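You operate a simulated robot arm through the tools that you are given. There is no shell and no other tool.

You are at the controls of a simulated two-armed robot. One attempt, no reset.

Task
Start the hood on FAST and trim the grey slider till the hood gauge shows about 60 Pa.
Fine: open the damper before the fan goes on.

The check looks at the end state, three seconds after you hand in, the way a careful person would. Anything else that was tipped, shoved, dropped, spilled or broken makes it a failure.

Robot
Two 7-joint arms with fingered hands on one trunk that stands fixed in place. Base frame: the origin is at the foot of the trunk, x ahead of it, y to its left, z up. Lengths are in mm, angles in rad, forces in N, time in s.
The left shoulder is at [21, 104, 1446], the right one opposite. With the tool pointing down near the work surface each hand reaches from about 100 to 400 mm from the base axis, measured 20 degrees to its own side. Payload 2.4 kg a hand.
Tool frame (each hand has its own): the origin (TCP) lies between the finger pads and is the grasp point; the fingertips stand 17 mm ahead of it; z points along the fingers, y is the line along which they close. Largest opening 88 mm; the body of the gripper starts 47 mm behind the TCP. The gripper is a hand of 2 fingers: y runs from the thumb to the fingers, the wrist lies at [0, 0, -165] in the tool frame, and closing takes about 1.5 s.
Orientation is that of the tool frame in the base frame, as a unit quaternion [w, x, y, z]. With the fingers straight down and closing along the base's y, the tool's x points along the base's -x, its y along +y and its z along -z.

Tools
- The arms move only by the tool apply_moves. It takes "left_motion", "right_motion" or both (then of equal length, played together; a hand with none holds still); each is a list that holds one entry, the list of rows, each a list of 6 numbers: the shift along the tool's x, y, z in mm, then the turn, a rotation vector about the tool's x, y, z in rad. In form: [[[tx, ty, tz, ax, ay, az], ...]]. A call has 1 to 20 rows; each row shifts and turns the commanded pose from where the row before left it, along the tool's axes as they then stand. "left_jaw" and "right_jaw" are, for a hand that has rows, the gripper command, from -1 (fully open) to 1 (shut), values between in proportion, set as the call begins (left out, the last holds). Each row takes 0.2 s and may step no farther than 50 mm and 0.15 rad from the row before; otherwise, or with a gripper value out of range, the whole call is refused. A pose out of reach is approached as far as the arm can. The call stops where the force on the tool passes 40 N (or 10 N more than at its start, if that is more) or the arm is blocked; 0.2 s more then pass. The fingers move at their own pace (about 153 mm/s each) and stop on an object; they squeeze with about 32 N. The grip force told is the motor's: it shows also when the fingers shut on nothing. Time passes only in rows, and 0.2 s behind the last, so rows that do not move let the fingers close. It gives the time, the measured TCP pose, the force on the tool (base axes), the opening and the grip force at its end, in the units of the frame above (readings bear some noise), with the torque about the TCP (base axes, N m) and any sound that the robot's microphone picked up.
- Cameras (640 x 400 px; columns grow to the right, rows downward): "scene" is now at [111.4, 28.9, 1379.6]; the picture's right is [0.32, -0.95, 0.00], its down [-0.03, -0.01, -1.00] and it looks along [0.95, 0.32, -0.03] (base axes); focal length 214 px, centre (320, 200). "left" rides on the left gripper at [-50, 3, -63] in its tool frame; the picture's right is [-0.06, -1.00, 0.00], its down [0.78, -0.05, -0.62] and it looks along [0.62, -0.04, 0.79] (tool axes); focal length 275 px, centre (320, 200). "right" rides on the right gripper at [50, 3, -64] in its tool frame; the picture's right is [-0.06, 1.00, 0.00], its down [-0.78, -0.05, -0.62] and it looks along [-0.62, -0.04, 0.79] (tool axes); focal length 275 px, centre (320, 200). There is no depth. A picture from a camera that has moved, and an enlarged one, comes with that camera's place and axes in the base frame and with its lens.
- grab_frame(camera): a new picture of that camera. No time passes.
- raise_lower(by): slides the trunk up (or, below 0, down) by that many mm; the arms and the scene camera ride with it, the base frame stays. It gives what a move gives, with no picture.
- move_fingers(finger1, thumb_bend, hand): sets how far each is bent, from 0 (flat) to 1 (curled in); at 0.3 the hand is open as for a grip, at 0.7 the pads meet at the TCP. One left out holds its place. A second passes; each finger stops where it meets its share of the squeeze, and holds until it gets a number again. A gripper value or a shape takes the hand back. It gives what a move gives, with no picture; readings hold the bend of each and the force on the fingers (four entries, about 0 where the hand has none), thumb and palm.
- preshape(shape, hand): the hand has 2 fingers and takes this shape, open, in about a second: jaw (thumb against the fingers, like two jaws); tri (thumb and two fingers); tip (a fingertip pinch); poke (one finger out to press); point (the index stretched); flat (the hand flat); cup (the hand cupped); fist (a fist). The gripper value then closes the fingers along that shape, each until it touches; the sizes above hold for jaw. It gives what a move gives, with no picture.
- head_to(pan, tilt): turns the head with the scene camera to pan (to the left, within 1.047 rad either way) and tilt (down, from -0.506 to 1.204), counted from straight ahead of the robot. It gives what a move gives.
- enlarge(camera, box): a new picture of the part [left, top, right, bottom] of that camera's present view, enlarged. No time passes.
- job_done(): hands the job in; it is judged then, once.

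Places have to be worked out from the pictures, the camera data and where the tool is seen. Open the grippers and draw the arms clear of the work before you hand the job in, unless the task says otherwise.

The tools are called after ">>>" as name(argument=value, ...) on one line, values as JSON. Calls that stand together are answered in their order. apply_moves: Moves the arms, as the interface text tells. Its arguments: {"type":"object","properties":{"left_motion":{"type":"array","items":{"type":"array","items":{"type":"array","items":{"type":"number"}}}},"left_jaw":{"type":"number"},"right_motion":{"type":"array","items":{"type":"array","items":{"type":"array","items":{"type":"number"}}}},"right_jaw":{"type":"number"}},"required":[]} The other tools are called the same way: raise_lower (by) slides the trunk up or down; preshape (shape, hand) gives the hand a shape; move_fingers (finger1, thumb_bend, hand) moves the fingers one by one; head_to (pan, tilt) turns the head that bears the scene camera; grab_frame (camera) takes a picture; enlarge (camera, box) takes an enlarged picture of a part of a camera's view; job_done () hands the job in.

At the start:

```text
t: 0.0
left_eef_pos: [259.6, 292.5, 1406.4]
left_orientation: [0.0, 0.0, 1.0, 0.0]
left_force: [0.4, -0.1, 0.4]
left_ft_torque: [0.0, 0.03, 0.03]
left_finger_gap: 88.0
left_finger_force: 0.1
left_shape: jaw
left_bend: [0.3, 0.3]
left_finger forces: [0.1, 0.0, 0.1, 0.0, 0.0, 0.0]
right_eef_pos: [301.7, 1.1, 1408.6]
right_orientation: [0.0, 0.0, 1.0, 0.0]
right_force: [-0.4, -0.4, -0.1]
right_ft_torque: [-0.01, -0.03, 0.01]
right_finger_gap: 87.9
right_finger_force: 0.0
right_shape: jaw
right_bend: [0.3, 0.3]
right_finger forces: [0.1, 0.1, 0.0, 0.0, 0.0, 0.0]
trunk travel left (down, up): [-675.0, 175.0]
head pan, tilt: [0.33, 0.028]
```

scene: 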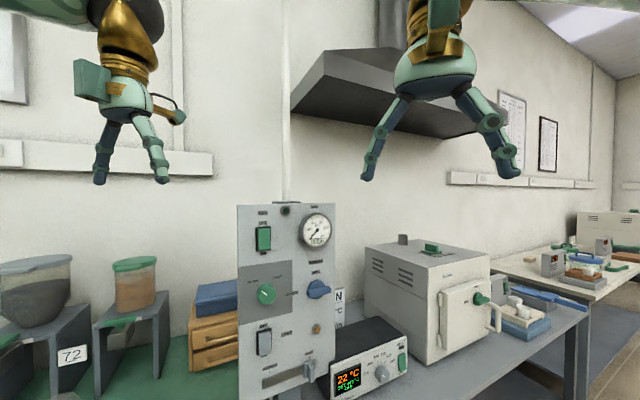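
right: 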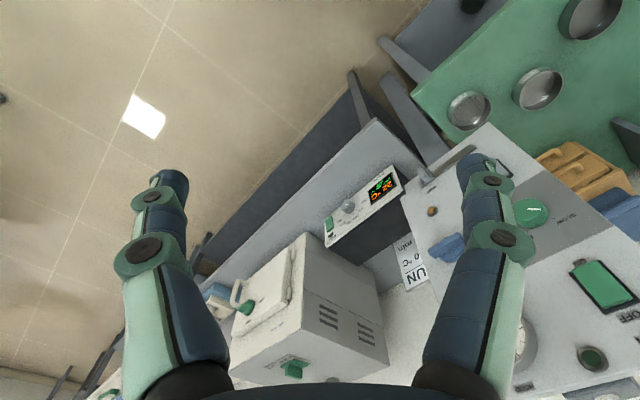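
left: 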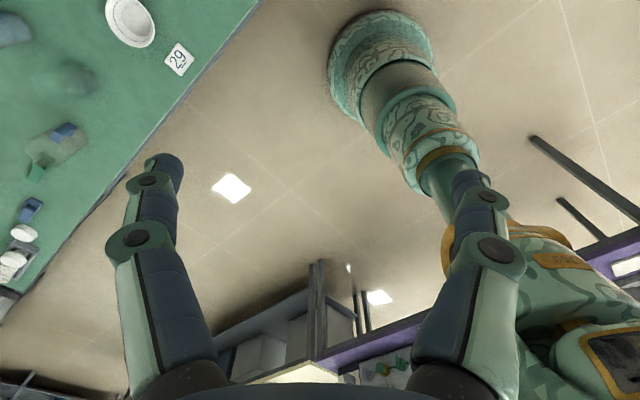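

The scene shows a grey control panel with a gauge, green and blue knobs, switches and a slider. I'll enlarge that part to read the labels.

>>> enlarge(camera="scene", box=[225, 195, 345, 300])

>>> enlarge(camera="scene", box=[225, 295, 345, 400])

>>> enlarge(camera="right", box=[400, 120, 640, 400])

```text
3.81 times, centred on (285, 248) of scene
camera zoom: at [111.4, 28.9, 1379.6], right [0.32, -0.95, 0.0], down [-0.03, -0.01, -1.0], along [0.95, 0.32, -0.03], focal length 817 px, centre (453, 19)
```

zoom: 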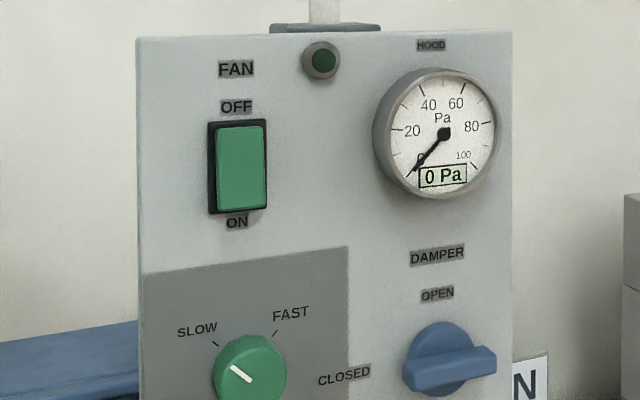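

```text
3.81 times, centred on (285, 348) of scene
camera zoom: at [111.4, 28.9, 1379.6], right [0.32, -0.95, 0.0], down [-0.03, -0.01, -1.0], along [0.95, 0.32, -0.03], focal length 817 px, centre (453, -362)
```

zoom: 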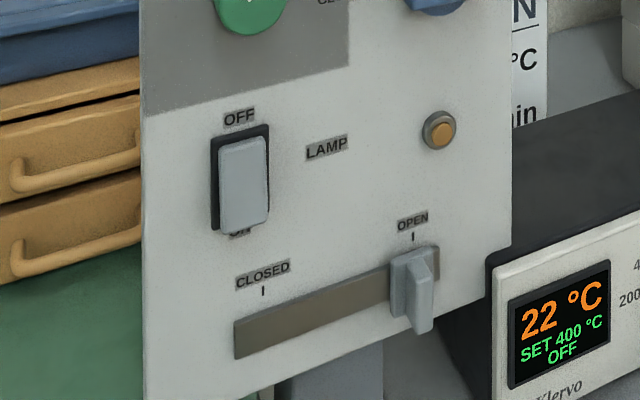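

```text
1.43 times, centred on (520, 260) of right
camera zoom: at [252.5, 5.9, 1471.8], right [0.06, 1.0, 0.0], down [0.78, -0.05, 0.62], along [0.62, -0.04, -0.79], focal length 393 px, centre (34, 114)
```

zoom: 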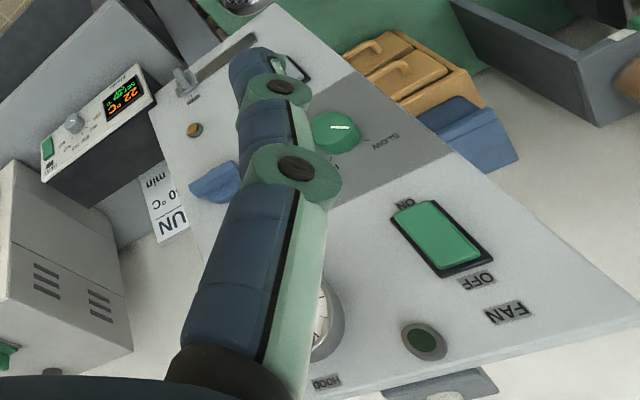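

From two views, the panel stands around x≈550–590, y≈280–320 and z≈1100–1380, and it is turned toward the robot's right. I'll aim the head at it for a fuller picture.

>>> head_to(pan=0.45, tilt=0.35)

>>> grab_frame(camera="scene")

```text
t: 0.8
left_eef_pos: [259.6, 292.2, 1407.5]
left_orientation: [0.001, 0.001, 1.0, 0.0]
left_force: [-0.6, -0.1, -0.5]
left_ft_torque: [-0.03, 0.01, 0.03]
left_finger_gap: 87.7
left_finger_force: 0.1
left_shape: jaw
left_bend: [0.3, 0.3]
left_finger forces: [0.0, 0.0, 0.0, 0.0, 0.1, 0.0]
right_eef_pos: [301.6, 1.8, 1408.2]
right_orientation: [0.0, 0.0, 1.0, 0.0]
right_force: [0.5, -0.8, -0.8]
right_ft_torque: [0.0, 0.04, 0.0]
right_finger_gap: 87.7
right_finger_force: 0.0
right_shape: jaw
right_bend: [0.3, 0.3]
right_finger forces: [0.0, 0.0, 0.0, 0.1, 0.1, 0.0]
trunk travel left (down, up): [-675.0, 175.0]
head pan, tilt: [0.45, 0.351]
```

```text
taken
camera scene: at [109.5, 40.0, 1349.7], right [0.43, -0.9, 0.0], down [-0.31, -0.15, -0.94], along [0.85, 0.41, -0.34], focal length 214 px, centre (320, 200)
```

scene: 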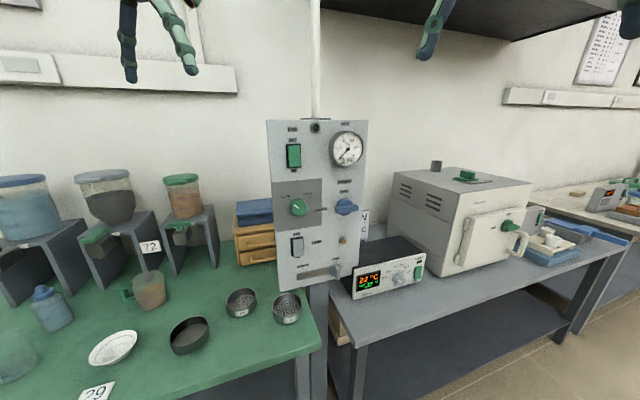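

The whole panel is now in view, fixed on a post. I'll enlarge it to measure the features and read the settings.

>>> enlarge(camera="scene", box=[260, 112, 380, 207])

>>> enlarge(camera="scene", box=[260, 200, 380, 295])

>>> enlarge(camera="scene", box=[280, 180, 370, 230])

```text
4.21 times, centred on (320, 160) of scene
camera zoom: at [109.5, 40.0, 1349.7], right [0.43, -0.9, 0.0], down [-0.31, -0.15, -0.94], along [0.85, 0.41, -0.34], focal length 903 px, centre (320, 370)
```

zoom: 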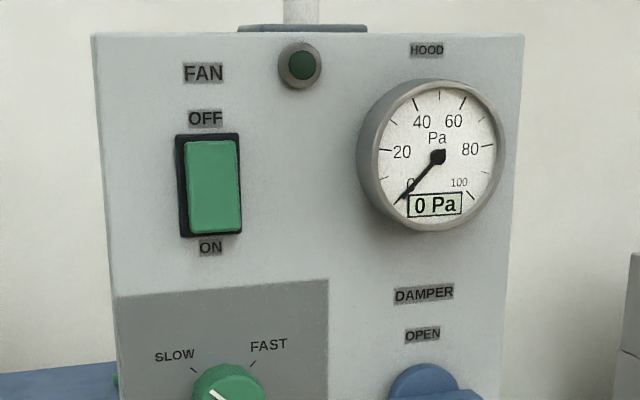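

```text
4.21 times, centred on (320, 248) of scene
camera zoom: at [109.5, 40.0, 1349.7], right [0.43, -0.9, 0.0], down [-0.31, -0.15, -0.94], along [0.85, 0.41, -0.34], focal length 903 px, centre (320, 0)
```

zoom: 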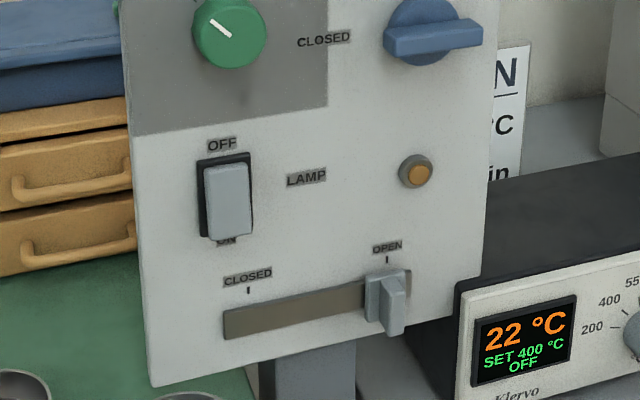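

```text
7.11 times, centred on (325, 205) of scene
camera zoom: at [109.5, 40.0, 1349.7], right [0.43, -0.9, 0.0], down [-0.31, -0.15, -0.94], along [0.85, 0.41, -0.34], focal length 1525 px, centre (284, 164)
```

zoom: 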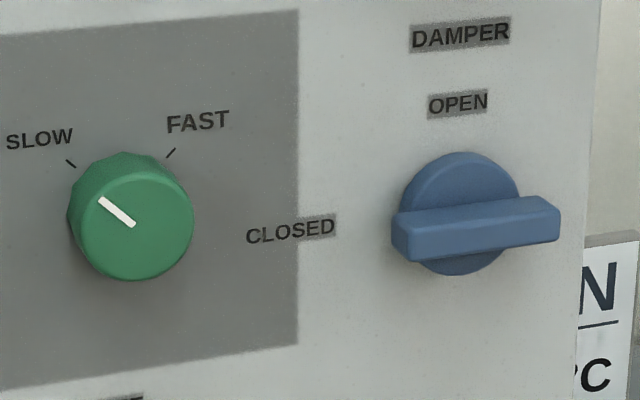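

The damper (blue) sits at CLOSED with its blade level, the speed knob is at SLOW, the fan rocker is OFF and the slider is at the OPEN end. The panel's normal is at about 43° of yaw. I'll turn the right hand to face the panel, well clear of it, so its camera can see it.

>>> apply_moves(right_motion=[[[-11, 5, 8, 0, -0.1309, 0], [-9.9, 5, 9.4, 0, -0.1309, 0], [-8.6, 5, 10.6, 0, -0.1309, 0], [-7.1, 5, 11.6, 0, -0.1309, 0], [-5.5, 5, 12.4, 0, -0.1309, 0], [-3.9, 5, 13, 0, -0.1309, 0], [-2.1, 5, 13.4, 0, -0.1309, 0], [-0.4, 5, 13.6, 0, -0.1309, 0], [1.4, 5, 13.5, 0, -0.1309, 0], [3.2, 5, 13.2, 0, -0.1309, 0], [4.9, 5, 12.7, 0, -0.1309, 0], [6.5, 5, 11.9, 0, -0.1309, 0], [0, 0, 0, -0.15, 0, 0], [0, 0, 0, -0.15, 0, 0], [0, 0, 0, -0.15, 0, 0], [0, 0, 0, -0.15, 0, 0], [0, 0, 0, -0.15, 0, 0]]])

>>> grab_frame(camera="right")

>>> grab_frame(camera="scene")

```text
t: 4.4
left_eef_pos: [259.7, 291.0, 1406.5]
left_orientation: [0.001, 0.0, 1.0, 0.0]
left_force: [0.2, 0.1, 0.6]
left_ft_torque: [-0.01, -0.01, 0.0]
left_finger_gap: 87.9
left_finger_force: 0.1
left_shape: jaw
left_bend: [0.3, 0.3]
left_finger forces: [0.0, 0.0, 0.0, 0.0, 0.1, 0.1]
right_eef_pos: [435.0, 61.5, 1312.6]
right_orientation: [0.658, -0.26, 0.658, 0.26]
right_force: [-0.1, 1.1, 0.2]
right_ft_torque: [0.03, 0.01, -0.01]
right_finger_gap: 87.9
right_finger_force: 0.2
right_shape: jaw
right_bend: [0.3, 0.3]
right_finger forces: [0.0, 0.0, 0.0, 0.0, 0.0, 0.0]
trunk travel left (down, up): [-675.0, 175.0]
head pan, tilt: [0.45, 0.351]
```

```text
taken
camera right: at [386.2, 21.3, 1262.9], right [-0.68, 0.73, 0.06], down [-0.42, -0.46, 0.78], along [0.6, 0.51, 0.62], focal length 275 px, centre (320, 200)
```

right: 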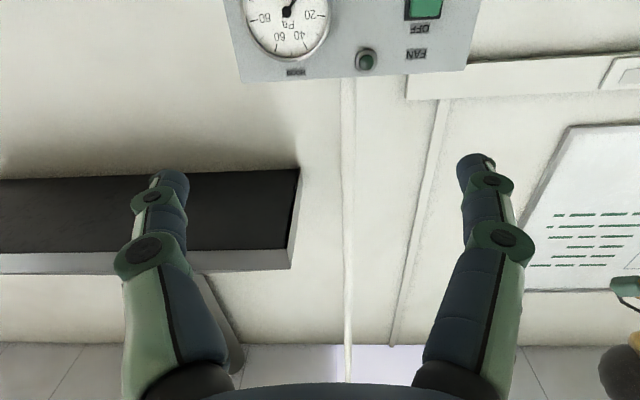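

```text
taken
camera scene: at [109.5, 39.7, 1349.6], right [0.43, -0.9, 0.0], down [-0.31, -0.15, -0.94], along [0.85, 0.41, -0.34], focal length 214 px, centre (320, 200)
```

scene: 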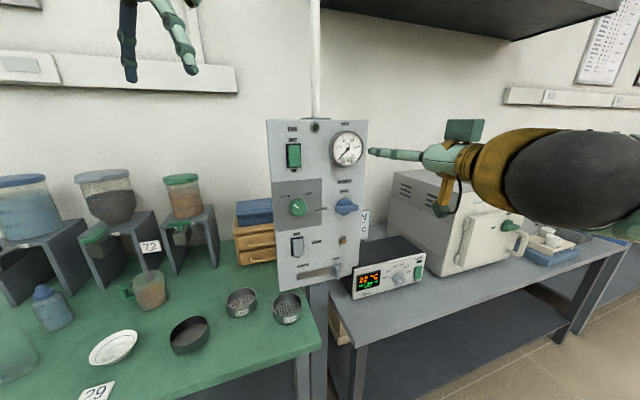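

The arm followed exactly. Triangulating again puts the panel's top corners near (532,383) and (722,191), so its normal is at about 45° yaw and the slider is near z≈885. I'll need to lower the trunk, so first I'll check for anything below the left arm.

>>> head_to(pan=0.9, tilt=0.9)

>>> grab_frame(camera="scene")

>>> head_to(pan=-0.6, tilt=0.9)

>>> grab_frame(camera="scene")

```text
t: 5.4
left_eef_pos: [260.2, 291.7, 1407.2]
left_orientation: [-0.001, 0.001, 1.0, 0.0]
left_force: [0.4, 0.6, -0.6]
left_ft_torque: [-0.03, 0.02, 0.0]
left_finger_gap: 88.0
left_finger_force: 0.1
left_shape: jaw
left_bend: [0.3, 0.3]
left_finger forces: [0.0, 0.0, 0.1, 0.1, 0.0, 0.0]
right_eef_pos: [434.4, 61.5, 1311.8]
right_orientation: [0.658, -0.259, 0.658, 0.259]
right_force: [-0.2, 0.0, -1.1]
right_ft_torque: [0.02, 0.03, 0.0]
right_finger_gap: 87.9
right_finger_force: 0.2
right_shape: jaw
right_bend: [0.3, 0.3]
right_finger forces: [0.0, 0.0, 0.0, 0.1, 0.1, 0.0]
trunk travel left (down, up): [-675.0, 175.0]
head pan, tilt: [0.901, 0.901]
```

```text
taken
camera scene: at [72.6, 58.7, 1302.1], right [0.78, -0.62, 0.0], down [-0.49, -0.61, -0.62], along [0.39, 0.49, -0.78], focal length 214 px, centre (320, 200)
```

scene: 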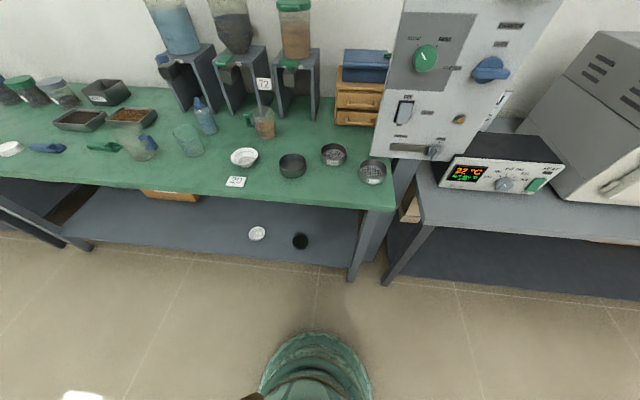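

```text
t: 7.0
left_eef_pos: [260.4, 292.4, 1406.7]
left_orientation: [-0.001, -0.001, 1.0, 0.0]
left_force: [0.1, -0.5, 1.1]
left_ft_torque: [0.03, 0.0, 0.01]
left_finger_gap: 88.1
left_finger_force: 0.1
left_shape: jaw
left_bend: [0.3, 0.3]
left_finger forces: [0.1, 0.0, 0.0, 0.0, 0.1, 0.0]
right_eef_pos: [434.7, 61.3, 1312.6]
right_orientation: [0.658, -0.258, 0.658, 0.259]
right_force: [-0.2, 0.3, 0.0]
right_ft_torque: [0.03, -0.01, 0.0]
right_finger_gap: 87.9
right_finger_force: 0.1
right_shape: jaw
right_bend: [0.3, 0.3]
right_finger forces: [0.1, 0.1, 0.0, 0.1, 0.0, 0.1]
trunk travel left (down, up): [-675.0, 175.0]
head pan, tilt: [-0.6, 0.901]
```

```text
taken
camera scene: at [88.0, -43.1, 1302.1], right [-0.56, -0.83, 0.0], down [-0.65, 0.44, -0.62], along [0.51, -0.35, -0.78], focal length 214 px, centre (320, 200)
```

scene: 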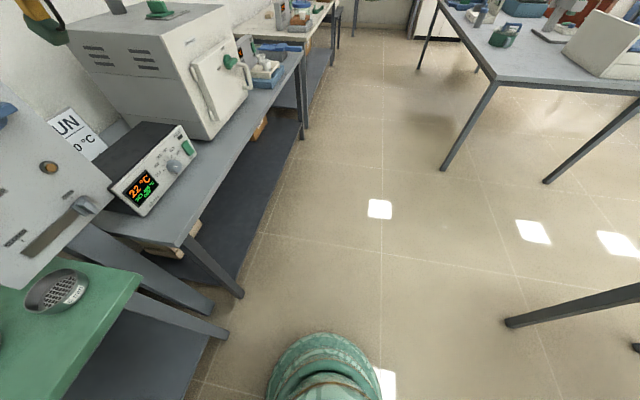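

Below both arms there is only floor, and the benches and items are well to the side. I'll lower the trunk 300 mm to bring the shoulder level with the panel controls, then aim the head at the panel.

>>> raise_lower(by=-300)

>>> head_to(pan=0.45, tilt=-0.05)

>>> grab_frame(camera="scene")

>>> grab_frame(camera="right")

```text
t: 10.0
left_eef_pos: [259.7, 291.5, 1106.7]
left_orientation: [0.0, 0.0, 1.0, 0.0]
left_force: [0.2, -0.7, -0.2]
left_ft_torque: [-0.01, -0.01, -0.01]
left_finger_gap: 87.9
left_finger_force: 0.0
left_shape: jaw
left_bend: [0.3, 0.3]
left_finger forces: [0.1, 0.0, 0.0, 0.0, 0.0, 0.1]
right_eef_pos: [433.7, 61.5, 1012.4]
right_orientation: [0.658, -0.259, 0.658, 0.259]
right_force: [-0.3, 0.3, -0.6]
right_ft_torque: [0.02, -0.02, 0.01]
right_finger_gap: 88.0
right_finger_force: 0.1
right_shape: jaw
right_bend: [0.3, 0.3]
right_finger forces: [0.0, 0.0, 0.0, 0.1, 0.0, 0.0]
trunk travel left (down, up): [-375.0, 475.0]
head pan, tilt: [-0.6, 0.901]
```

```text
t: 11.3
left_eef_pos: [260.8, 291.7, 1106.6]
left_orientation: [0.0, 0.001, 1.0, 0.0]
left_force: [-0.5, -0.1, -0.6]
left_ft_torque: [0.01, -0.03, -0.03]
left_finger_gap: 87.9
left_finger_force: 0.2
left_shape: jaw
left_bend: [0.3, 0.3]
left_finger forces: [0.1, 0.0, 0.0, 0.0, 0.0, 0.0]
right_eef_pos: [435.0, 62.0, 1012.1]
right_orientation: [0.658, -0.258, 0.659, 0.258]
right_force: [-0.1, 0.6, -0.4]
right_ft_torque: [0.01, 0.0, -0.01]
right_finger_gap: 87.7
right_finger_force: 0.0
right_shape: jaw
right_bend: [0.3, 0.3]
right_finger forces: [0.0, 0.0, 0.0, 0.0, 0.0, 0.1]
trunk travel left (down, up): [-375.0, 475.0]
head pan, tilt: [0.45, -0.051]
```

```text
taken
camera scene: at [113.3, 33.9, 1080.4], right [0.38, -0.92, 0.0], down [0.0, 0.0, -1.0], along [0.92, 0.38, 0.0], focal length 214 px, centre (320, 200)
```

scene: 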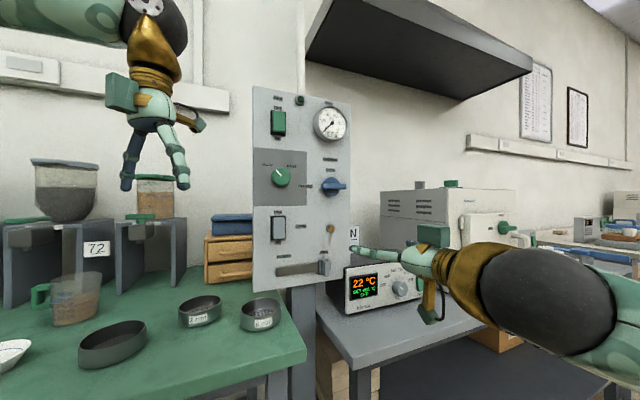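

```text
taken
camera right: at [385.7, 21.8, 962.6], right [-0.68, 0.73, 0.06], down [-0.42, -0.46, 0.78], along [0.6, 0.51, 0.62], focal length 275 px, centre (320, 200)
```

right: 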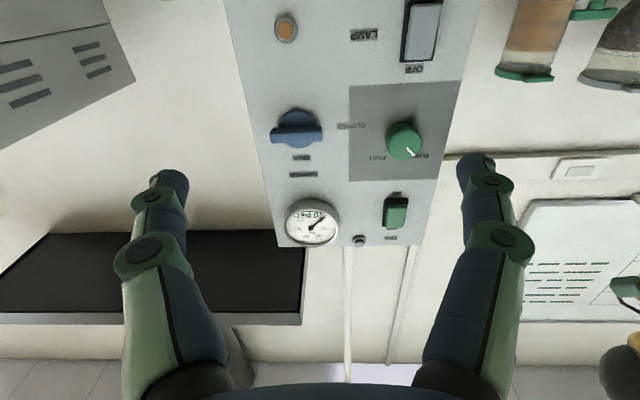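

The trunk is down and both arms are clear. The scene camera axes seem mid-settle, so I'll retake it and enlarge the panel from both cameras to triangulate better.

>>> enlarge(camera="scene", box=[245, 80, 360, 190])

>>> enlarge(camera="scene", box=[245, 185, 360, 295])

>>> enlarge(camera="right", box=[220, 0, 480, 255])

```text
3.64 times, centred on (302, 135) of scene
camera zoom: at [113.3, 33.9, 1080.4], right [0.38, -0.92, 0.0], down [0.0, 0.0, -1.0], along [0.92, 0.38, 0.0], focal length 780 px, centre (384, 436)
```

zoom: 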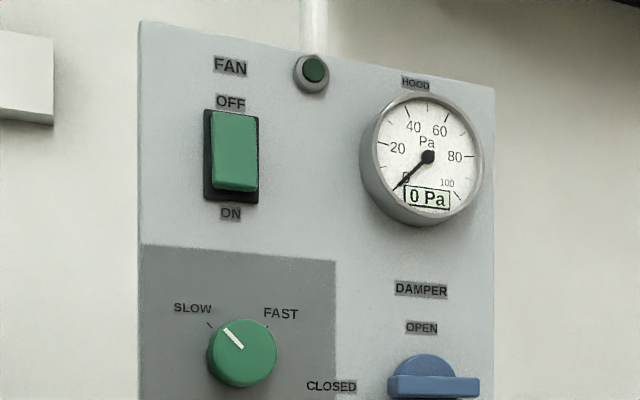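

```text
3.64 times, centred on (302, 240) of scene
camera zoom: at [113.3, 33.9, 1080.4], right [0.38, -0.92, 0.0], down [0.0, 0.0, -1.0], along [0.92, 0.38, 0.0], focal length 780 px, centre (384, 54)
```

zoom: 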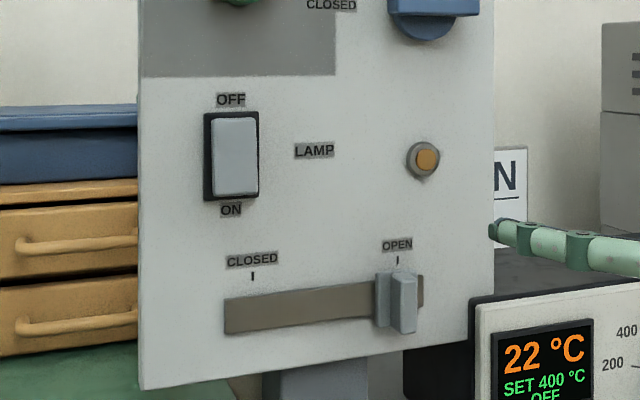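

```text
1.57 times, centred on (350, 128) of right
camera zoom: at [385.7, 21.8, 962.6], right [-0.68, 0.73, 0.06], down [-0.42, -0.46, 0.78], along [0.6, 0.51, 0.62], focal length 432 px, centre (273, 314)
```

zoom: 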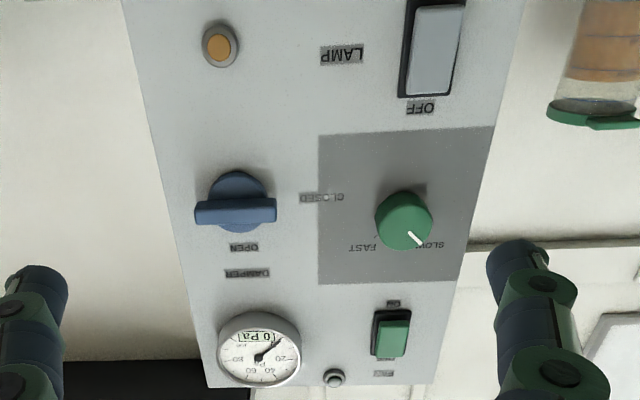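

Both views agree: the panel is about 270×500 mm with its normal at about 44.6° yaw, and the damper blade centre is near (645,211,1113), sticking out about 39 mm. I'll bring the right hand in front of the damper and roll it −90° so the fingers close vertically across the level blade.

>>> apply_moves(right_motion=[[[0, 0, 0, -0.028, 0, 0], [-20.2, -8.3, 34.8, 0, 0, 0], [-20.2, -8.3, 34.8, 0, 0, 0], [-20.2, -8.3, 34.8, 0, 0, 0], [-20.2, -8.3, 34.8, 0, 0, 0], [-20.2, -8.3, 34.8, 0, 0, 0], [0, 0, 0, 0, 0, -0.1309], [0, 0, 0, 0, 0, -0.1309], [0, 0, 0, 0, 0, -0.1309], [0, 0, 0, 0, 0, -0.1309], [0, 0, 0, 0, 0, -0.1309], [0, 0, 0, 0, 0, -0.1309], [0, 0, 0, 0, 0, -0.1309], [0, 0, 0, 0, 0, -0.1309], [0, 0, 0, 0, 0, -0.1309], [0, 0, 0, 0, 0, -0.1309], [0, 0, 0, 0, 0, -0.1309], [0, 0, 0, 0, 0, -0.1309]]])

>>> grab_frame(camera="right")

>>> grab_frame(camera="scene")

```text
t: 15.1
left_eef_pos: [259.5, 291.5, 1106.8]
left_orientation: [0.0, 0.0, 1.0, 0.0]
left_force: [-0.3, 0.5, -1.4]
left_ft_torque: [-0.02, 0.02, -0.05]
left_finger_gap: 87.8
left_finger_force: 0.1
left_shape: jaw
left_bend: [0.3, 0.3]
left_finger forces: [0.1, 0.1, 0.1, 0.1, 0.0, 0.0]
right_eef_pos: [586.4, 152.8, 1112.6]
right_orientation: [0.652, -0.652, 0.273, -0.274]
right_force: [0.5, 0.6, -0.3]
right_ft_torque: [-0.01, -0.01, -0.02]
right_finger_gap: 87.9
right_finger_force: 0.1
right_shape: jaw
right_bend: [0.3, 0.3]
right_finger forces: [0.0, 0.1, 0.0, 0.1, 0.1, 0.0]
trunk travel left (down, up): [-375.0, 475.0]
head pan, tilt: [0.45, -0.051]
```

```text
taken
camera right: at [577.2, 74.7, 1110.9], right [-0.04, 0.04, -1.0], down [-0.99, 0.13, 0.05], along [0.13, 0.99, 0.04], focal length 275 px, centre (320, 200)
```

right: 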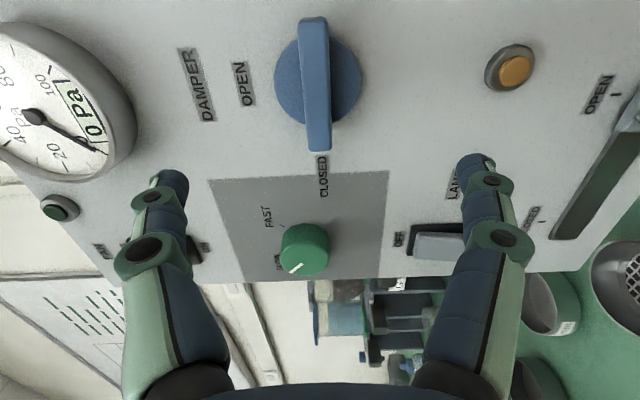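

```text
taken
camera scene: at [113.0, 36.1, 1078.2], right [0.4, -0.91, 0.0], down [-0.03, -0.01, -1.0], along [0.91, 0.4, -0.03], focal length 214 px, centre (320, 200)
```

scene: 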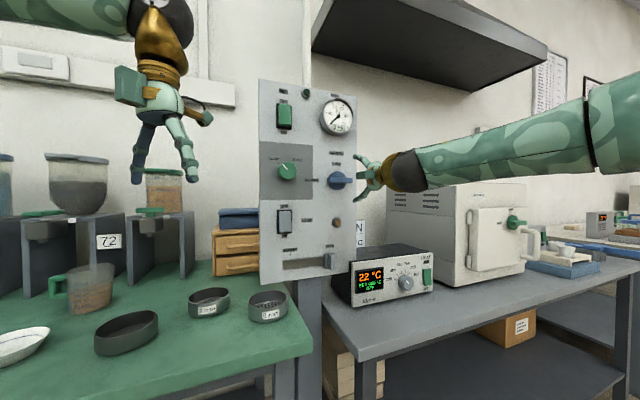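

The hand is facing the panel with the damper nearly on the finger axis. I'll enlarge to measure the blade's offset from the tool axis before closing in.

>>> enlarge(camera="right", box=[240, 0, 400, 160])

>>> enlarge(camera="scene", box=[310, 130, 410, 230])

```text
2.50 times, centred on (320, 80) of right
camera zoom: at [577.2, 74.7, 1110.9], right [-0.04, 0.04, -1.0], down [-0.99, 0.13, 0.05], along [0.13, 0.99, 0.04], focal length 688 px, centre (320, 500)
```

zoom: 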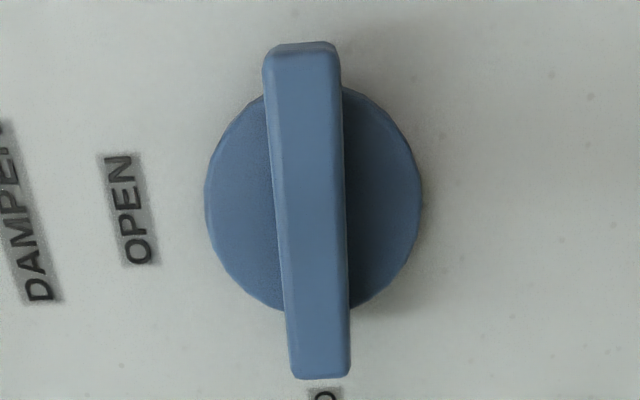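

```text
4.00 times, centred on (360, 180) of scene
camera zoom: at [113.0, 36.1, 1078.2], right [0.4, -0.91, 0.0], down [-0.03, -0.01, -1.0], along [0.91, 0.4, -0.03], focal length 858 px, centre (160, 280)
```

zoom: 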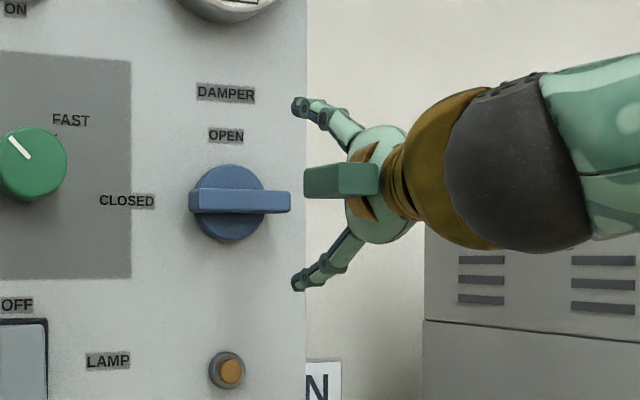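

The blade is level, about 14 mm thick, roughly 4 mm to the right of the tool axis and 80–87 mm ahead of the TCP. I'll close part of that gap, then measure again.

>>> apply_moves(right_motion=[[[2, -0.7, 22, 0, 0, 0], [2, -0.7, 23, 0, 0, 0]]])

>>> grab_frame(camera="right")

>>> enlarge(camera="scene", box=[310, 130, 410, 230])

```text
t: 15.7
left_eef_pos: [260.5, 290.7, 1106.0]
left_orientation: [0.0, 0.001, 1.0, -0.001]
left_force: [0.1, 0.7, -0.2]
left_ft_torque: [0.01, 0.04, -0.02]
left_finger_gap: 87.8
left_finger_force: 0.0
left_shape: jaw
left_bend: [0.3, 0.3]
left_finger forces: [0.1, 0.0, 0.0, 0.0, 0.0, 0.1]
right_eef_pos: [615.4, 173.5, 1114.9]
right_orientation: [-0.652, 0.652, -0.272, 0.273]
right_force: [0.3, 0.2, -0.5]
right_ft_torque: [-0.01, -0.03, 0.01]
right_finger_gap: 87.9
right_finger_force: 0.1
right_shape: jaw
right_bend: [0.3, 0.3]
right_finger forces: [0.0, 0.0, 0.1, 0.0, 0.1, 0.0]
right hand out of reach, approached as far as the arm can: row 2
trunk travel left (down, up): [-375.0, 475.0]
head pan, tilt: [0.45, -0.051]
```

```text
taken
camera right: at [605.0, 95.7, 1111.7], right [-0.04, 0.04, -1.0], down [-0.99, 0.12, 0.05], along [0.13, 0.99, 0.04], focal length 275 px, centre (320, 200)
```

right: 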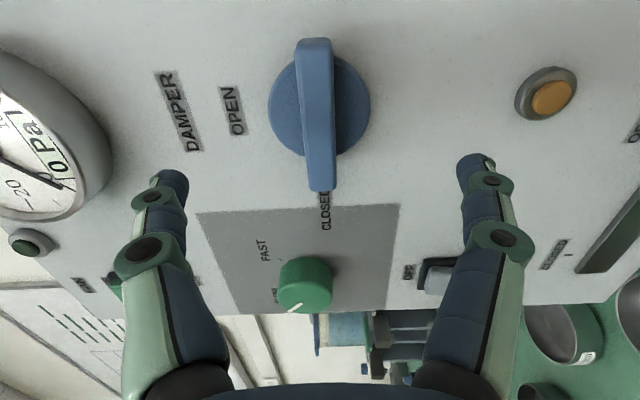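

```text
4.00 times, centred on (360, 180) of scene
camera zoom: at [113.0, 35.8, 1078.2], right [0.41, -0.91, 0.0], down [-0.03, -0.01, -1.0], along [0.91, 0.4, -0.03], focal length 858 px, centre (160, 280)
```

zoom: 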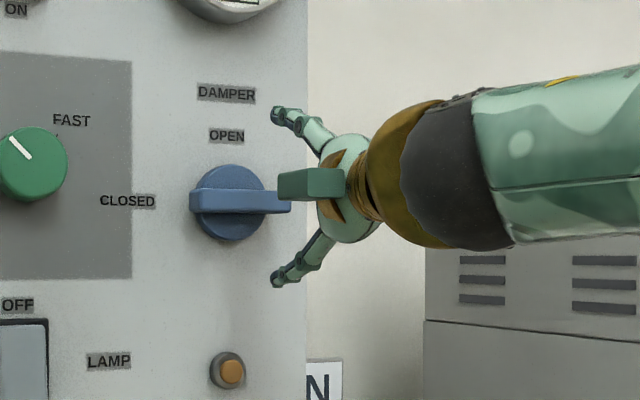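

The report says the right arm is at its reach limit here (shoulder to wrist about 505 mm), still some 35 mm short. The left shoulder is closer to every control, so I'll withdraw the right arm straight back along its axis and work with the left.

>>> apply_moves(right_motion=[[[0, 0, -40, 0, 0, 0], [0, 0, -44, 0, 0, 0], [0, 0, -44, 0, 0, 0], [0, 0, -44, 0, 0, 0], [0, 0, -44, 0, 0, 0], [0, 0, -44, 0, 0, 0], [0, 0, -44, 0, 0, 0], [0, 0, -44, 0, 0, 0]]])

>>> grab_frame(camera="scene")

>>> grab_frame(camera="left")

```text
t: 17.5
left_eef_pos: [259.3, 291.9, 1106.9]
left_orientation: [0.001, 0.0, 1.0, 0.0]
left_force: [0.4, 0.1, -0.1]
left_ft_torque: [0.01, -0.06, -0.01]
left_finger_gap: 87.9
left_finger_force: 0.1
left_shape: jaw
left_bend: [0.3, 0.3]
left_finger forces: [0.0, 0.0, 0.0, 0.0, 0.0, 0.0]
right_eef_pos: [366.9, -68.7, 1114.3]
right_orientation: [0.653, -0.652, 0.273, -0.272]
right_force: [-0.5, -0.9, -0.4]
right_ft_torque: [-0.02, -0.02, 0.0]
right_finger_gap: 88.2
right_finger_force: 0.1
right_shape: jaw
right_bend: [0.3, 0.3]
right_finger forces: [0.1, 0.1, 0.1, 0.0, 0.0, 0.0]
right hand out of reach, approached as far as the arm can: row 8
trunk travel left (down, up): [-375.0, 475.0]
head pan, tilt: [0.45, -0.051]
```

```text
taken
camera scene: at [112.8, 38.4, 1073.9], right [0.43, -0.9, 0.0], down [-0.07, -0.03, -1.0], along [0.9, 0.42, -0.07], focal length 214 px, centre (320, 200)
```

scene: 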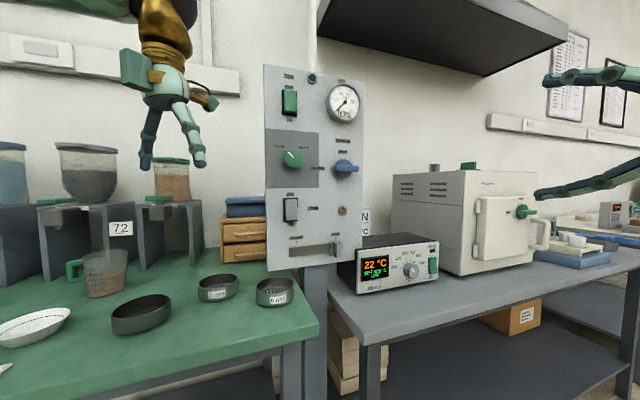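

```text
taken
camera left: at [309.0, 295.7, 1170.4], right [0.06, -1.0, 0.0], down [-0.79, -0.05, 0.62], along [-0.62, -0.04, -0.79], focal length 275 px, centre (320, 200)
```

left: 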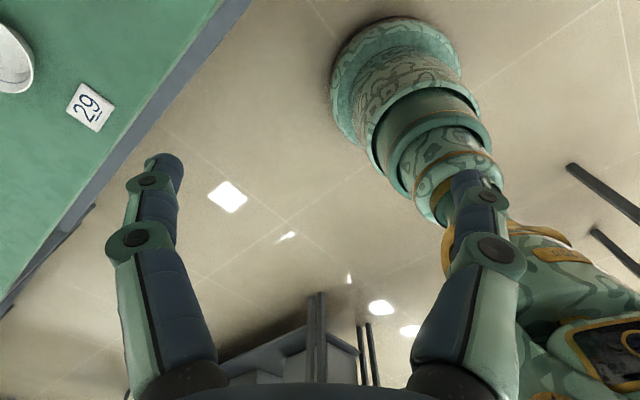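

The right arm is clear at (367,−69). Now I'll pitch the left hand up to horizontal and yaw it to face the panel at about 170 mm standoff.

>>> apply_moves(left_motion=[[[-15, -5, 0, 0, -0.1309, 0], [-14.9, -5, 2, 0, -0.1309, 0], [-14.5, -5, 3.9, 0, -0.1309, 0], [-13.9, -5, 5.7, 0, -0.1309, 0], [-13, -5, 7.5, 0, -0.1309, 0], [-11.9, -5, 9.1, 0, -0.1309, 0], [-10.6, -5, 10.6, 0, -0.1309, 0], [-9.1, -5, 11.9, 0, -0.1309, 0], [-7.5, -5, 13, 0, -0.1309, 0], [-5.7, -5, 13.9, 0, -0.1309, 0], [-3.9, -5, 14.5, 0, -0.1309, 0], [-2, -5, 14.9, 0, -0.1309, 0], [0, 0, 0, -0.15, 0, 0], [0, 0, 0, -0.15, 0, 0], [0, 0, 0, -0.15, 0, 0], [0, 0, 0, -0.15, 0, 0], [0, 0, 0, -0.15, 0, 0], [0, 0, 0, -0.028, 0, 0]]])

>>> grab_frame(camera="left")

>>> grab_frame(camera="scene")

```text
t: 21.3
left_eef_pos: [425.5, 244.0, 1180.8]
left_orientation: [0.637, -0.258, 0.673, 0.272]
left_force: [0.3, 0.0, 0.2]
left_ft_torque: [0.01, 0.01, 0.0]
left_finger_gap: 88.1
left_finger_force: 0.0
left_shape: jaw
left_bend: [0.3, 0.3]
left_finger forces: [0.0, 0.0, 0.0, 0.0, 0.0, 0.0]
left hand out of reach, approached as far as the arm can: row 11, 12, 13
right_eef_pos: [367.2, -68.3, 1114.5]
right_orientation: [0.652, -0.652, 0.273, -0.273]
right_force: [0.1, 0.3, -0.1]
right_ft_torque: [0.0, 0.0, 0.02]
right_finger_gap: 87.9
right_finger_force: 0.1
right_shape: jaw
right_bend: [0.3, 0.3]
right_finger forces: [0.0, 0.0, 0.0, 0.0, 0.0, 0.0]
trunk travel left (down, up): [-375.0, 475.0]
head pan, tilt: [0.45, -0.051]
```

```text
taken
camera left: at [380.4, 202.7, 1233.7], right [0.7, -0.72, 0.03], down [-0.45, -0.47, -0.76], along [0.56, 0.52, -0.65], focal length 275 px, centre (320, 200)
```

left: 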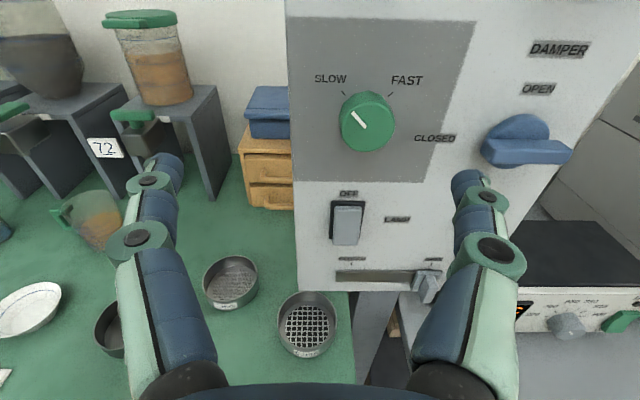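

```text
taken
camera scene: at [113.1, 35.5, 1078.4], right [0.4, -0.92, 0.0], down [-0.02, -0.01, -1.0], along [0.92, 0.4, -0.03], focal length 214 px, centre (320, 200)
```

scene: 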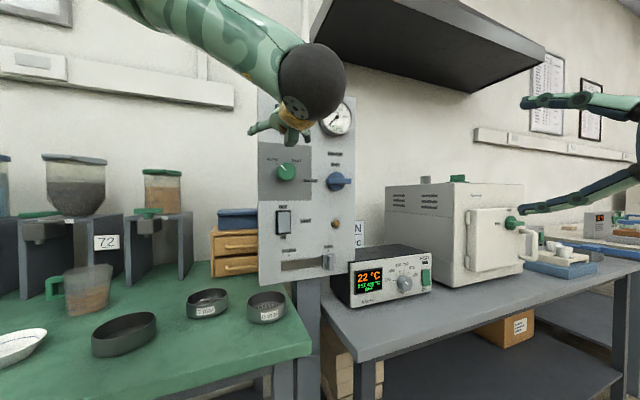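

The left hand faces the panel with an upright view at TCP (425,244,1181), and it measures the knob at u≈65 mm, z≈1137, which agrees with my earlier estimate. I'll enlarge to pin down the damper blade from this second angle.

>>> enlarge(camera="left", box=[460, 30, 620, 190])

>>> enlarge(camera="left", box=[280, 50, 460, 190])

>>> enlarge(camera="left", box=[300, 180, 460, 320])

```text
2.50 times, centred on (540, 110) of left
camera zoom: at [380.4, 202.7, 1233.7], right [0.7, -0.72, 0.03], down [-0.45, -0.47, -0.76], along [0.56, 0.52, -0.65], focal length 688 px, centre (-230, 425)
```

zoom: 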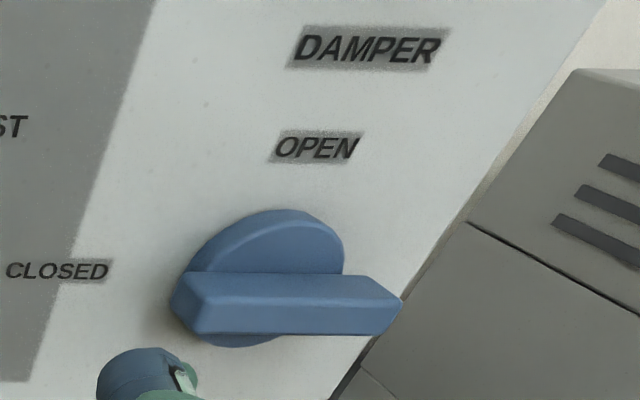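

```text
2.86 times, centred on (370, 120) of left
camera zoom: at [380.4, 202.7, 1233.7], right [0.7, -0.72, 0.03], down [-0.45, -0.47, -0.76], along [0.56, 0.52, -0.65], focal length 786 px, centre (177, 429)
```

zoom: 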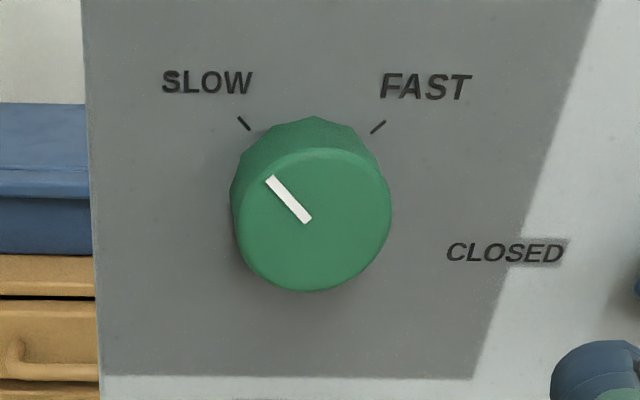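

```text
2.86 times, centred on (380, 250) of left
camera zoom: at [380.4, 202.7, 1233.7], right [0.7, -0.72, 0.03], down [-0.45, -0.47, -0.76], along [0.56, 0.52, -0.65], focal length 786 px, centre (149, 57)
```

zoom: 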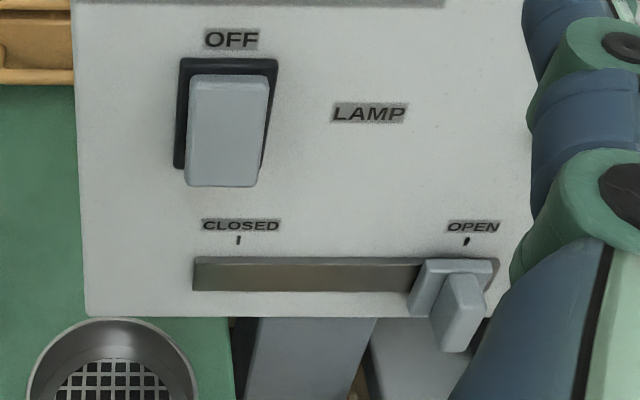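

The measurements from three views agree: damper axis at u≈205.6, z≈1113, with the blade front 34 mm off the panel, 67 mm long and 14 mm thick. I'll shut the left fingers into a pusher, square up the orientation and move to a standoff below the blade's left half, to push it up and clockwise to OPEN.

>>> apply_moves(left_motion=[[[0, 0, 0, -0.008, -0.039, -0.038], [18.2, -31.3, 16.6, 0, 0, 0], [18.2, -31.3, 16.6, 0, 0, 0], [18.2, -31.3, 16.6, 0, 0, 0], [18.2, -31.3, 16.6, 0, 0, 0], [18.2, -31.3, 16.6, 0, 0, 0], [0, 0, 0, 0, 0, 0], [0, 0, 0, 0, 0, 0]]], left_jaw=1)

>>> grab_frame(camera="left")

>>> grab_frame(camera="scene")

```text
t: 23.1
left_eef_pos: [546.9, 242.1, 1118.6]
left_orientation: [0.654, -0.269, 0.655, 0.267]
left_force: [-0.7, -0.7, -0.8]
left_ft_torque: [-0.02, 0.0, 0.0]
left_finger_gap: 0.2
left_finger_force: 31.9
left_shape: jaw
left_bend: [0.64, 0.72]
left_finger forces: [0.0, 0.0, 0.1, 0.1, 0.0, 0.0]
left hand out of reach, approached as far as the arm can: row 4, 5, 6
right_eef_pos: [368.8, -68.7, 1114.2]
right_orientation: [-0.653, 0.653, -0.272, 0.273]
right_force: [0.6, -0.1, -0.7]
right_ft_torque: [0.01, -0.01, -0.01]
right_finger_gap: 88.0
right_finger_force: 0.0
right_shape: jaw
right_bend: [0.3, 0.3]
right_finger forces: [0.0, 0.1, 0.0, 0.0, 0.0, 0.0]
trunk travel left (down, up): [-375.0, 475.0]
head pan, tilt: [0.45, -0.051]
```

```text
taken
camera left: at [499.3, 200.3, 1169.2], right [0.7, -0.71, 0.06], down [-0.41, -0.47, -0.78], along [0.59, 0.52, -0.62], focal length 275 px, centre (320, 200)
```

left: 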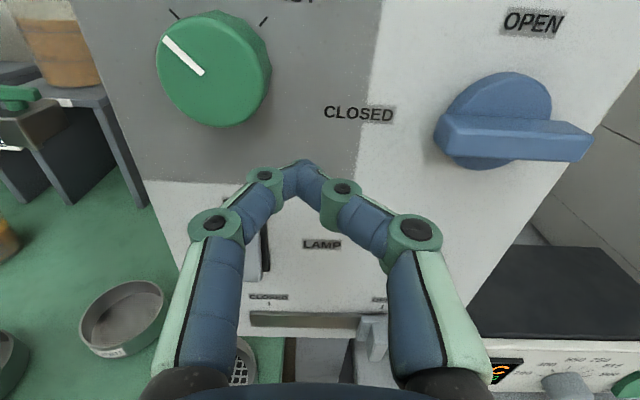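

```text
taken
camera scene: at [107.0, 52.2, 1056.5], right [0.57, -0.82, 0.0], down [-0.21, -0.15, -0.97], along [0.8, 0.55, -0.26], focal length 214 px, centre (320, 200)
```

scene: 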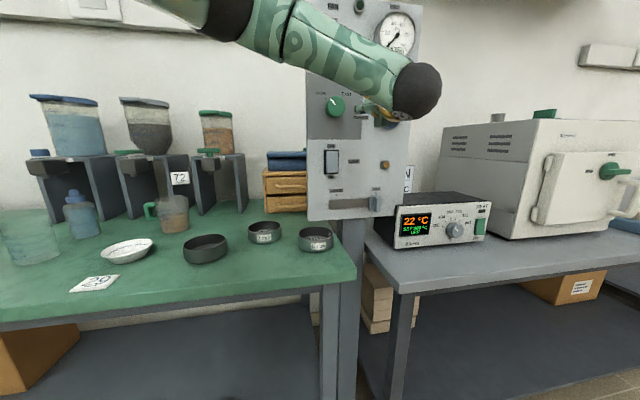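

The left wrist hits a joint limit with this much outward yaw (the wrist is only 410 mm from the shoulder). For pushing, the yaw needn't be square to the panel, so I'll turn the tool back to about 19° yaw and move the fingertips to a standoff below the blade's left half.

>>> apply_moves(left_motion=[[[0, 0, 0, 0.15, 0, 0], [0, 0, 0, 0.15, 0, 0], [0, 0, 0, 0.15, 0, 0], [14.3, -27.8, 14.7, 0, 0, 0], [14.3, -27.8, 14.7, 0, 0, 0]]])

>>> grab_frame(camera="left")

>>> head_to(pan=0.4, tilt=0.0)

>>> grab_frame(camera="scene")

```text
t: 24.3
left_eef_pos: [569.8, 209.3, 1135.2]
left_orientation: [0.685, -0.14, 0.702, 0.136]
left_force: [-0.8, 0.7, 0.3]
left_ft_torque: [0.0, 0.01, 0.01]
left_finger_gap: 0.2
left_finger_force: 32.5
left_shape: jaw
left_bend: [0.64, 0.72]
left_finger forces: [0.0, 0.1, 0.1, 0.0, 0.0, 0.0]
left hand out of reach, approached as far as the arm can: row 3, 4, 5
right_eef_pos: [368.6, -68.2, 1113.4]
right_orientation: [-0.652, 0.653, -0.273, 0.273]
right_force: [0.2, -0.1, 0.5]
right_ft_torque: [0.0, -0.01, -0.03]
right_finger_gap: 88.0
right_finger_force: 0.0
right_shape: jaw
right_bend: [0.3, 0.3]
right_finger forces: [0.1, 0.1, 0.0, 0.1, 0.0, 0.0]
trunk travel left (down, up): [-375.0, 475.0]
head pan, tilt: [0.45, -0.051]
```

```text
taken
camera left: at [509.2, 189.2, 1185.7], right [0.38, -0.92, 0.06], down [-0.57, -0.29, -0.77], along [0.73, 0.26, -0.64], focal length 275 px, centre (320, 200)
```

left: 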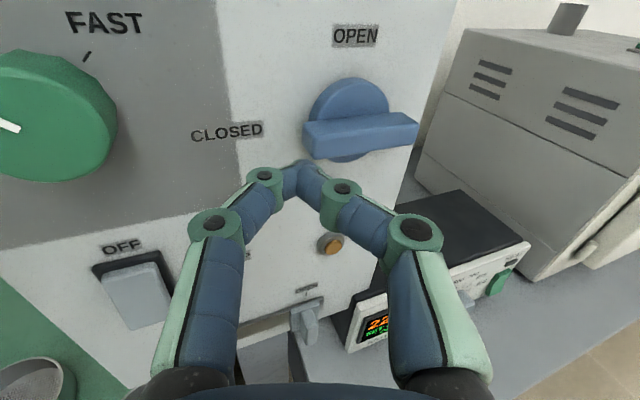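

```text
t: 24.9
left_eef_pos: [567.2, 209.4, 1135.4]
left_orientation: [0.686, -0.14, 0.701, 0.136]
left_force: [-0.4, 0.6, 0.6]
left_ft_torque: [0.01, -0.01, -0.01]
left_finger_gap: 0.0
left_finger_force: 32.7
left_shape: jaw
left_bend: [0.64, 0.72]
left_finger forces: [0.0, 0.1, 0.0, 0.0, 0.0, 0.1]
right_eef_pos: [368.1, -68.7, 1113.7]
right_orientation: [-0.652, 0.653, -0.273, 0.272]
right_force: [-0.3, 0.4, 0.9]
right_ft_torque: [0.01, 0.02, -0.03]
right_finger_gap: 88.1
right_finger_force: 0.1
right_shape: jaw
right_bend: [0.3, 0.3]
right_finger forces: [0.0, 0.1, 0.1, 0.0, 0.0, 0.0]
trunk travel left (down, up): [-375.0, 475.0]
head pan, tilt: [0.4, 0.0]
```

```text
taken
camera scene: at [114.1, 35.8, 1074.3], right [0.4, -0.92, 0.0], down [-0.06, -0.03, -1.0], along [0.92, 0.4, -0.07], focal length 214 px, centre (320, 200)
```

scene: 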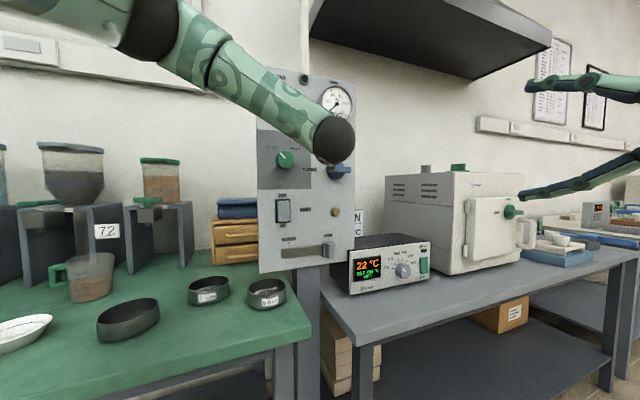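

The arm seems limited when its wrist is low relative to the shoulder: it stalled at z≈1135. Lowering the trunk another 150 mm puts the wrist above shoulder height, and the space below both hands is clear.

>>> raise_lower(by=-150)

>>> grab_frame(camera="left")

>>> grab_frame(camera="scene")

```text
t: 26.7
left_eef_pos: [567.7, 205.9, 986.0]
left_orientation: [0.691, -0.138, 0.697, 0.135]
left_force: [1.1, 0.6, 0.4]
left_ft_torque: [0.0, 0.03, -0.02]
left_finger_gap: 0.0
left_finger_force: 32.3
left_shape: jaw
left_bend: [0.64, 0.72]
left_finger forces: [0.1, 0.1, 0.0, 0.0, 0.0, 0.1]
right_eef_pos: [386.6, -67.9, 935.5]
right_orientation: [-0.641, 0.663, -0.3, 0.246]
right_force: [-0.2, -0.4, 0.1]
right_ft_torque: [0.05, -0.02, -0.01]
right_finger_gap: 87.7
right_finger_force: 0.0
right_shape: jaw
right_bend: [0.3, 0.3]
right_finger forces: [0.0, 0.0, 0.1, 0.1, 0.0, 0.1]
trunk travel left (down, up): [-225.0, 625.0]
head pan, tilt: [0.4, 0.0]
```

```text
taken
camera left: at [506.9, 187.1, 1036.1], right [0.38, -0.92, 0.06], down [-0.56, -0.28, -0.78], along [0.74, 0.26, -0.62], focal length 275 px, centre (320, 200)
```

left: 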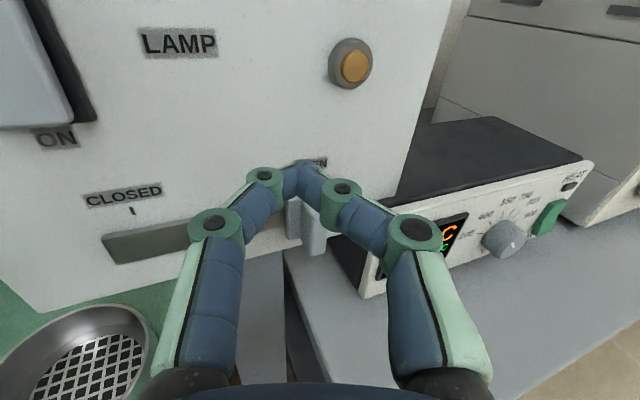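

```text
taken
camera scene: at [121.8, 29.1, 925.0], right [0.33, -0.95, 0.0], down [-0.06, -0.02, -1.0], along [0.94, 0.33, -0.06], focal length 214 px, centre (320, 200)
```

scene: 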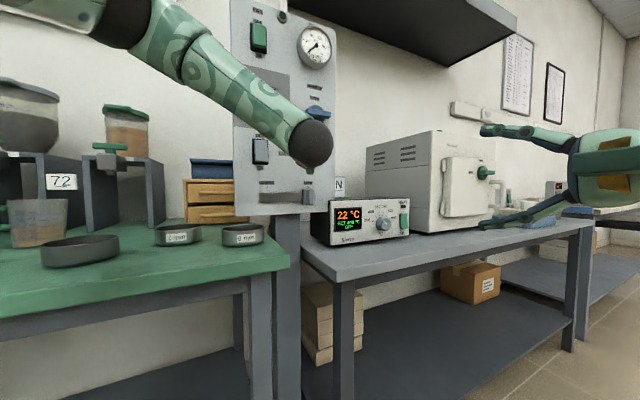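

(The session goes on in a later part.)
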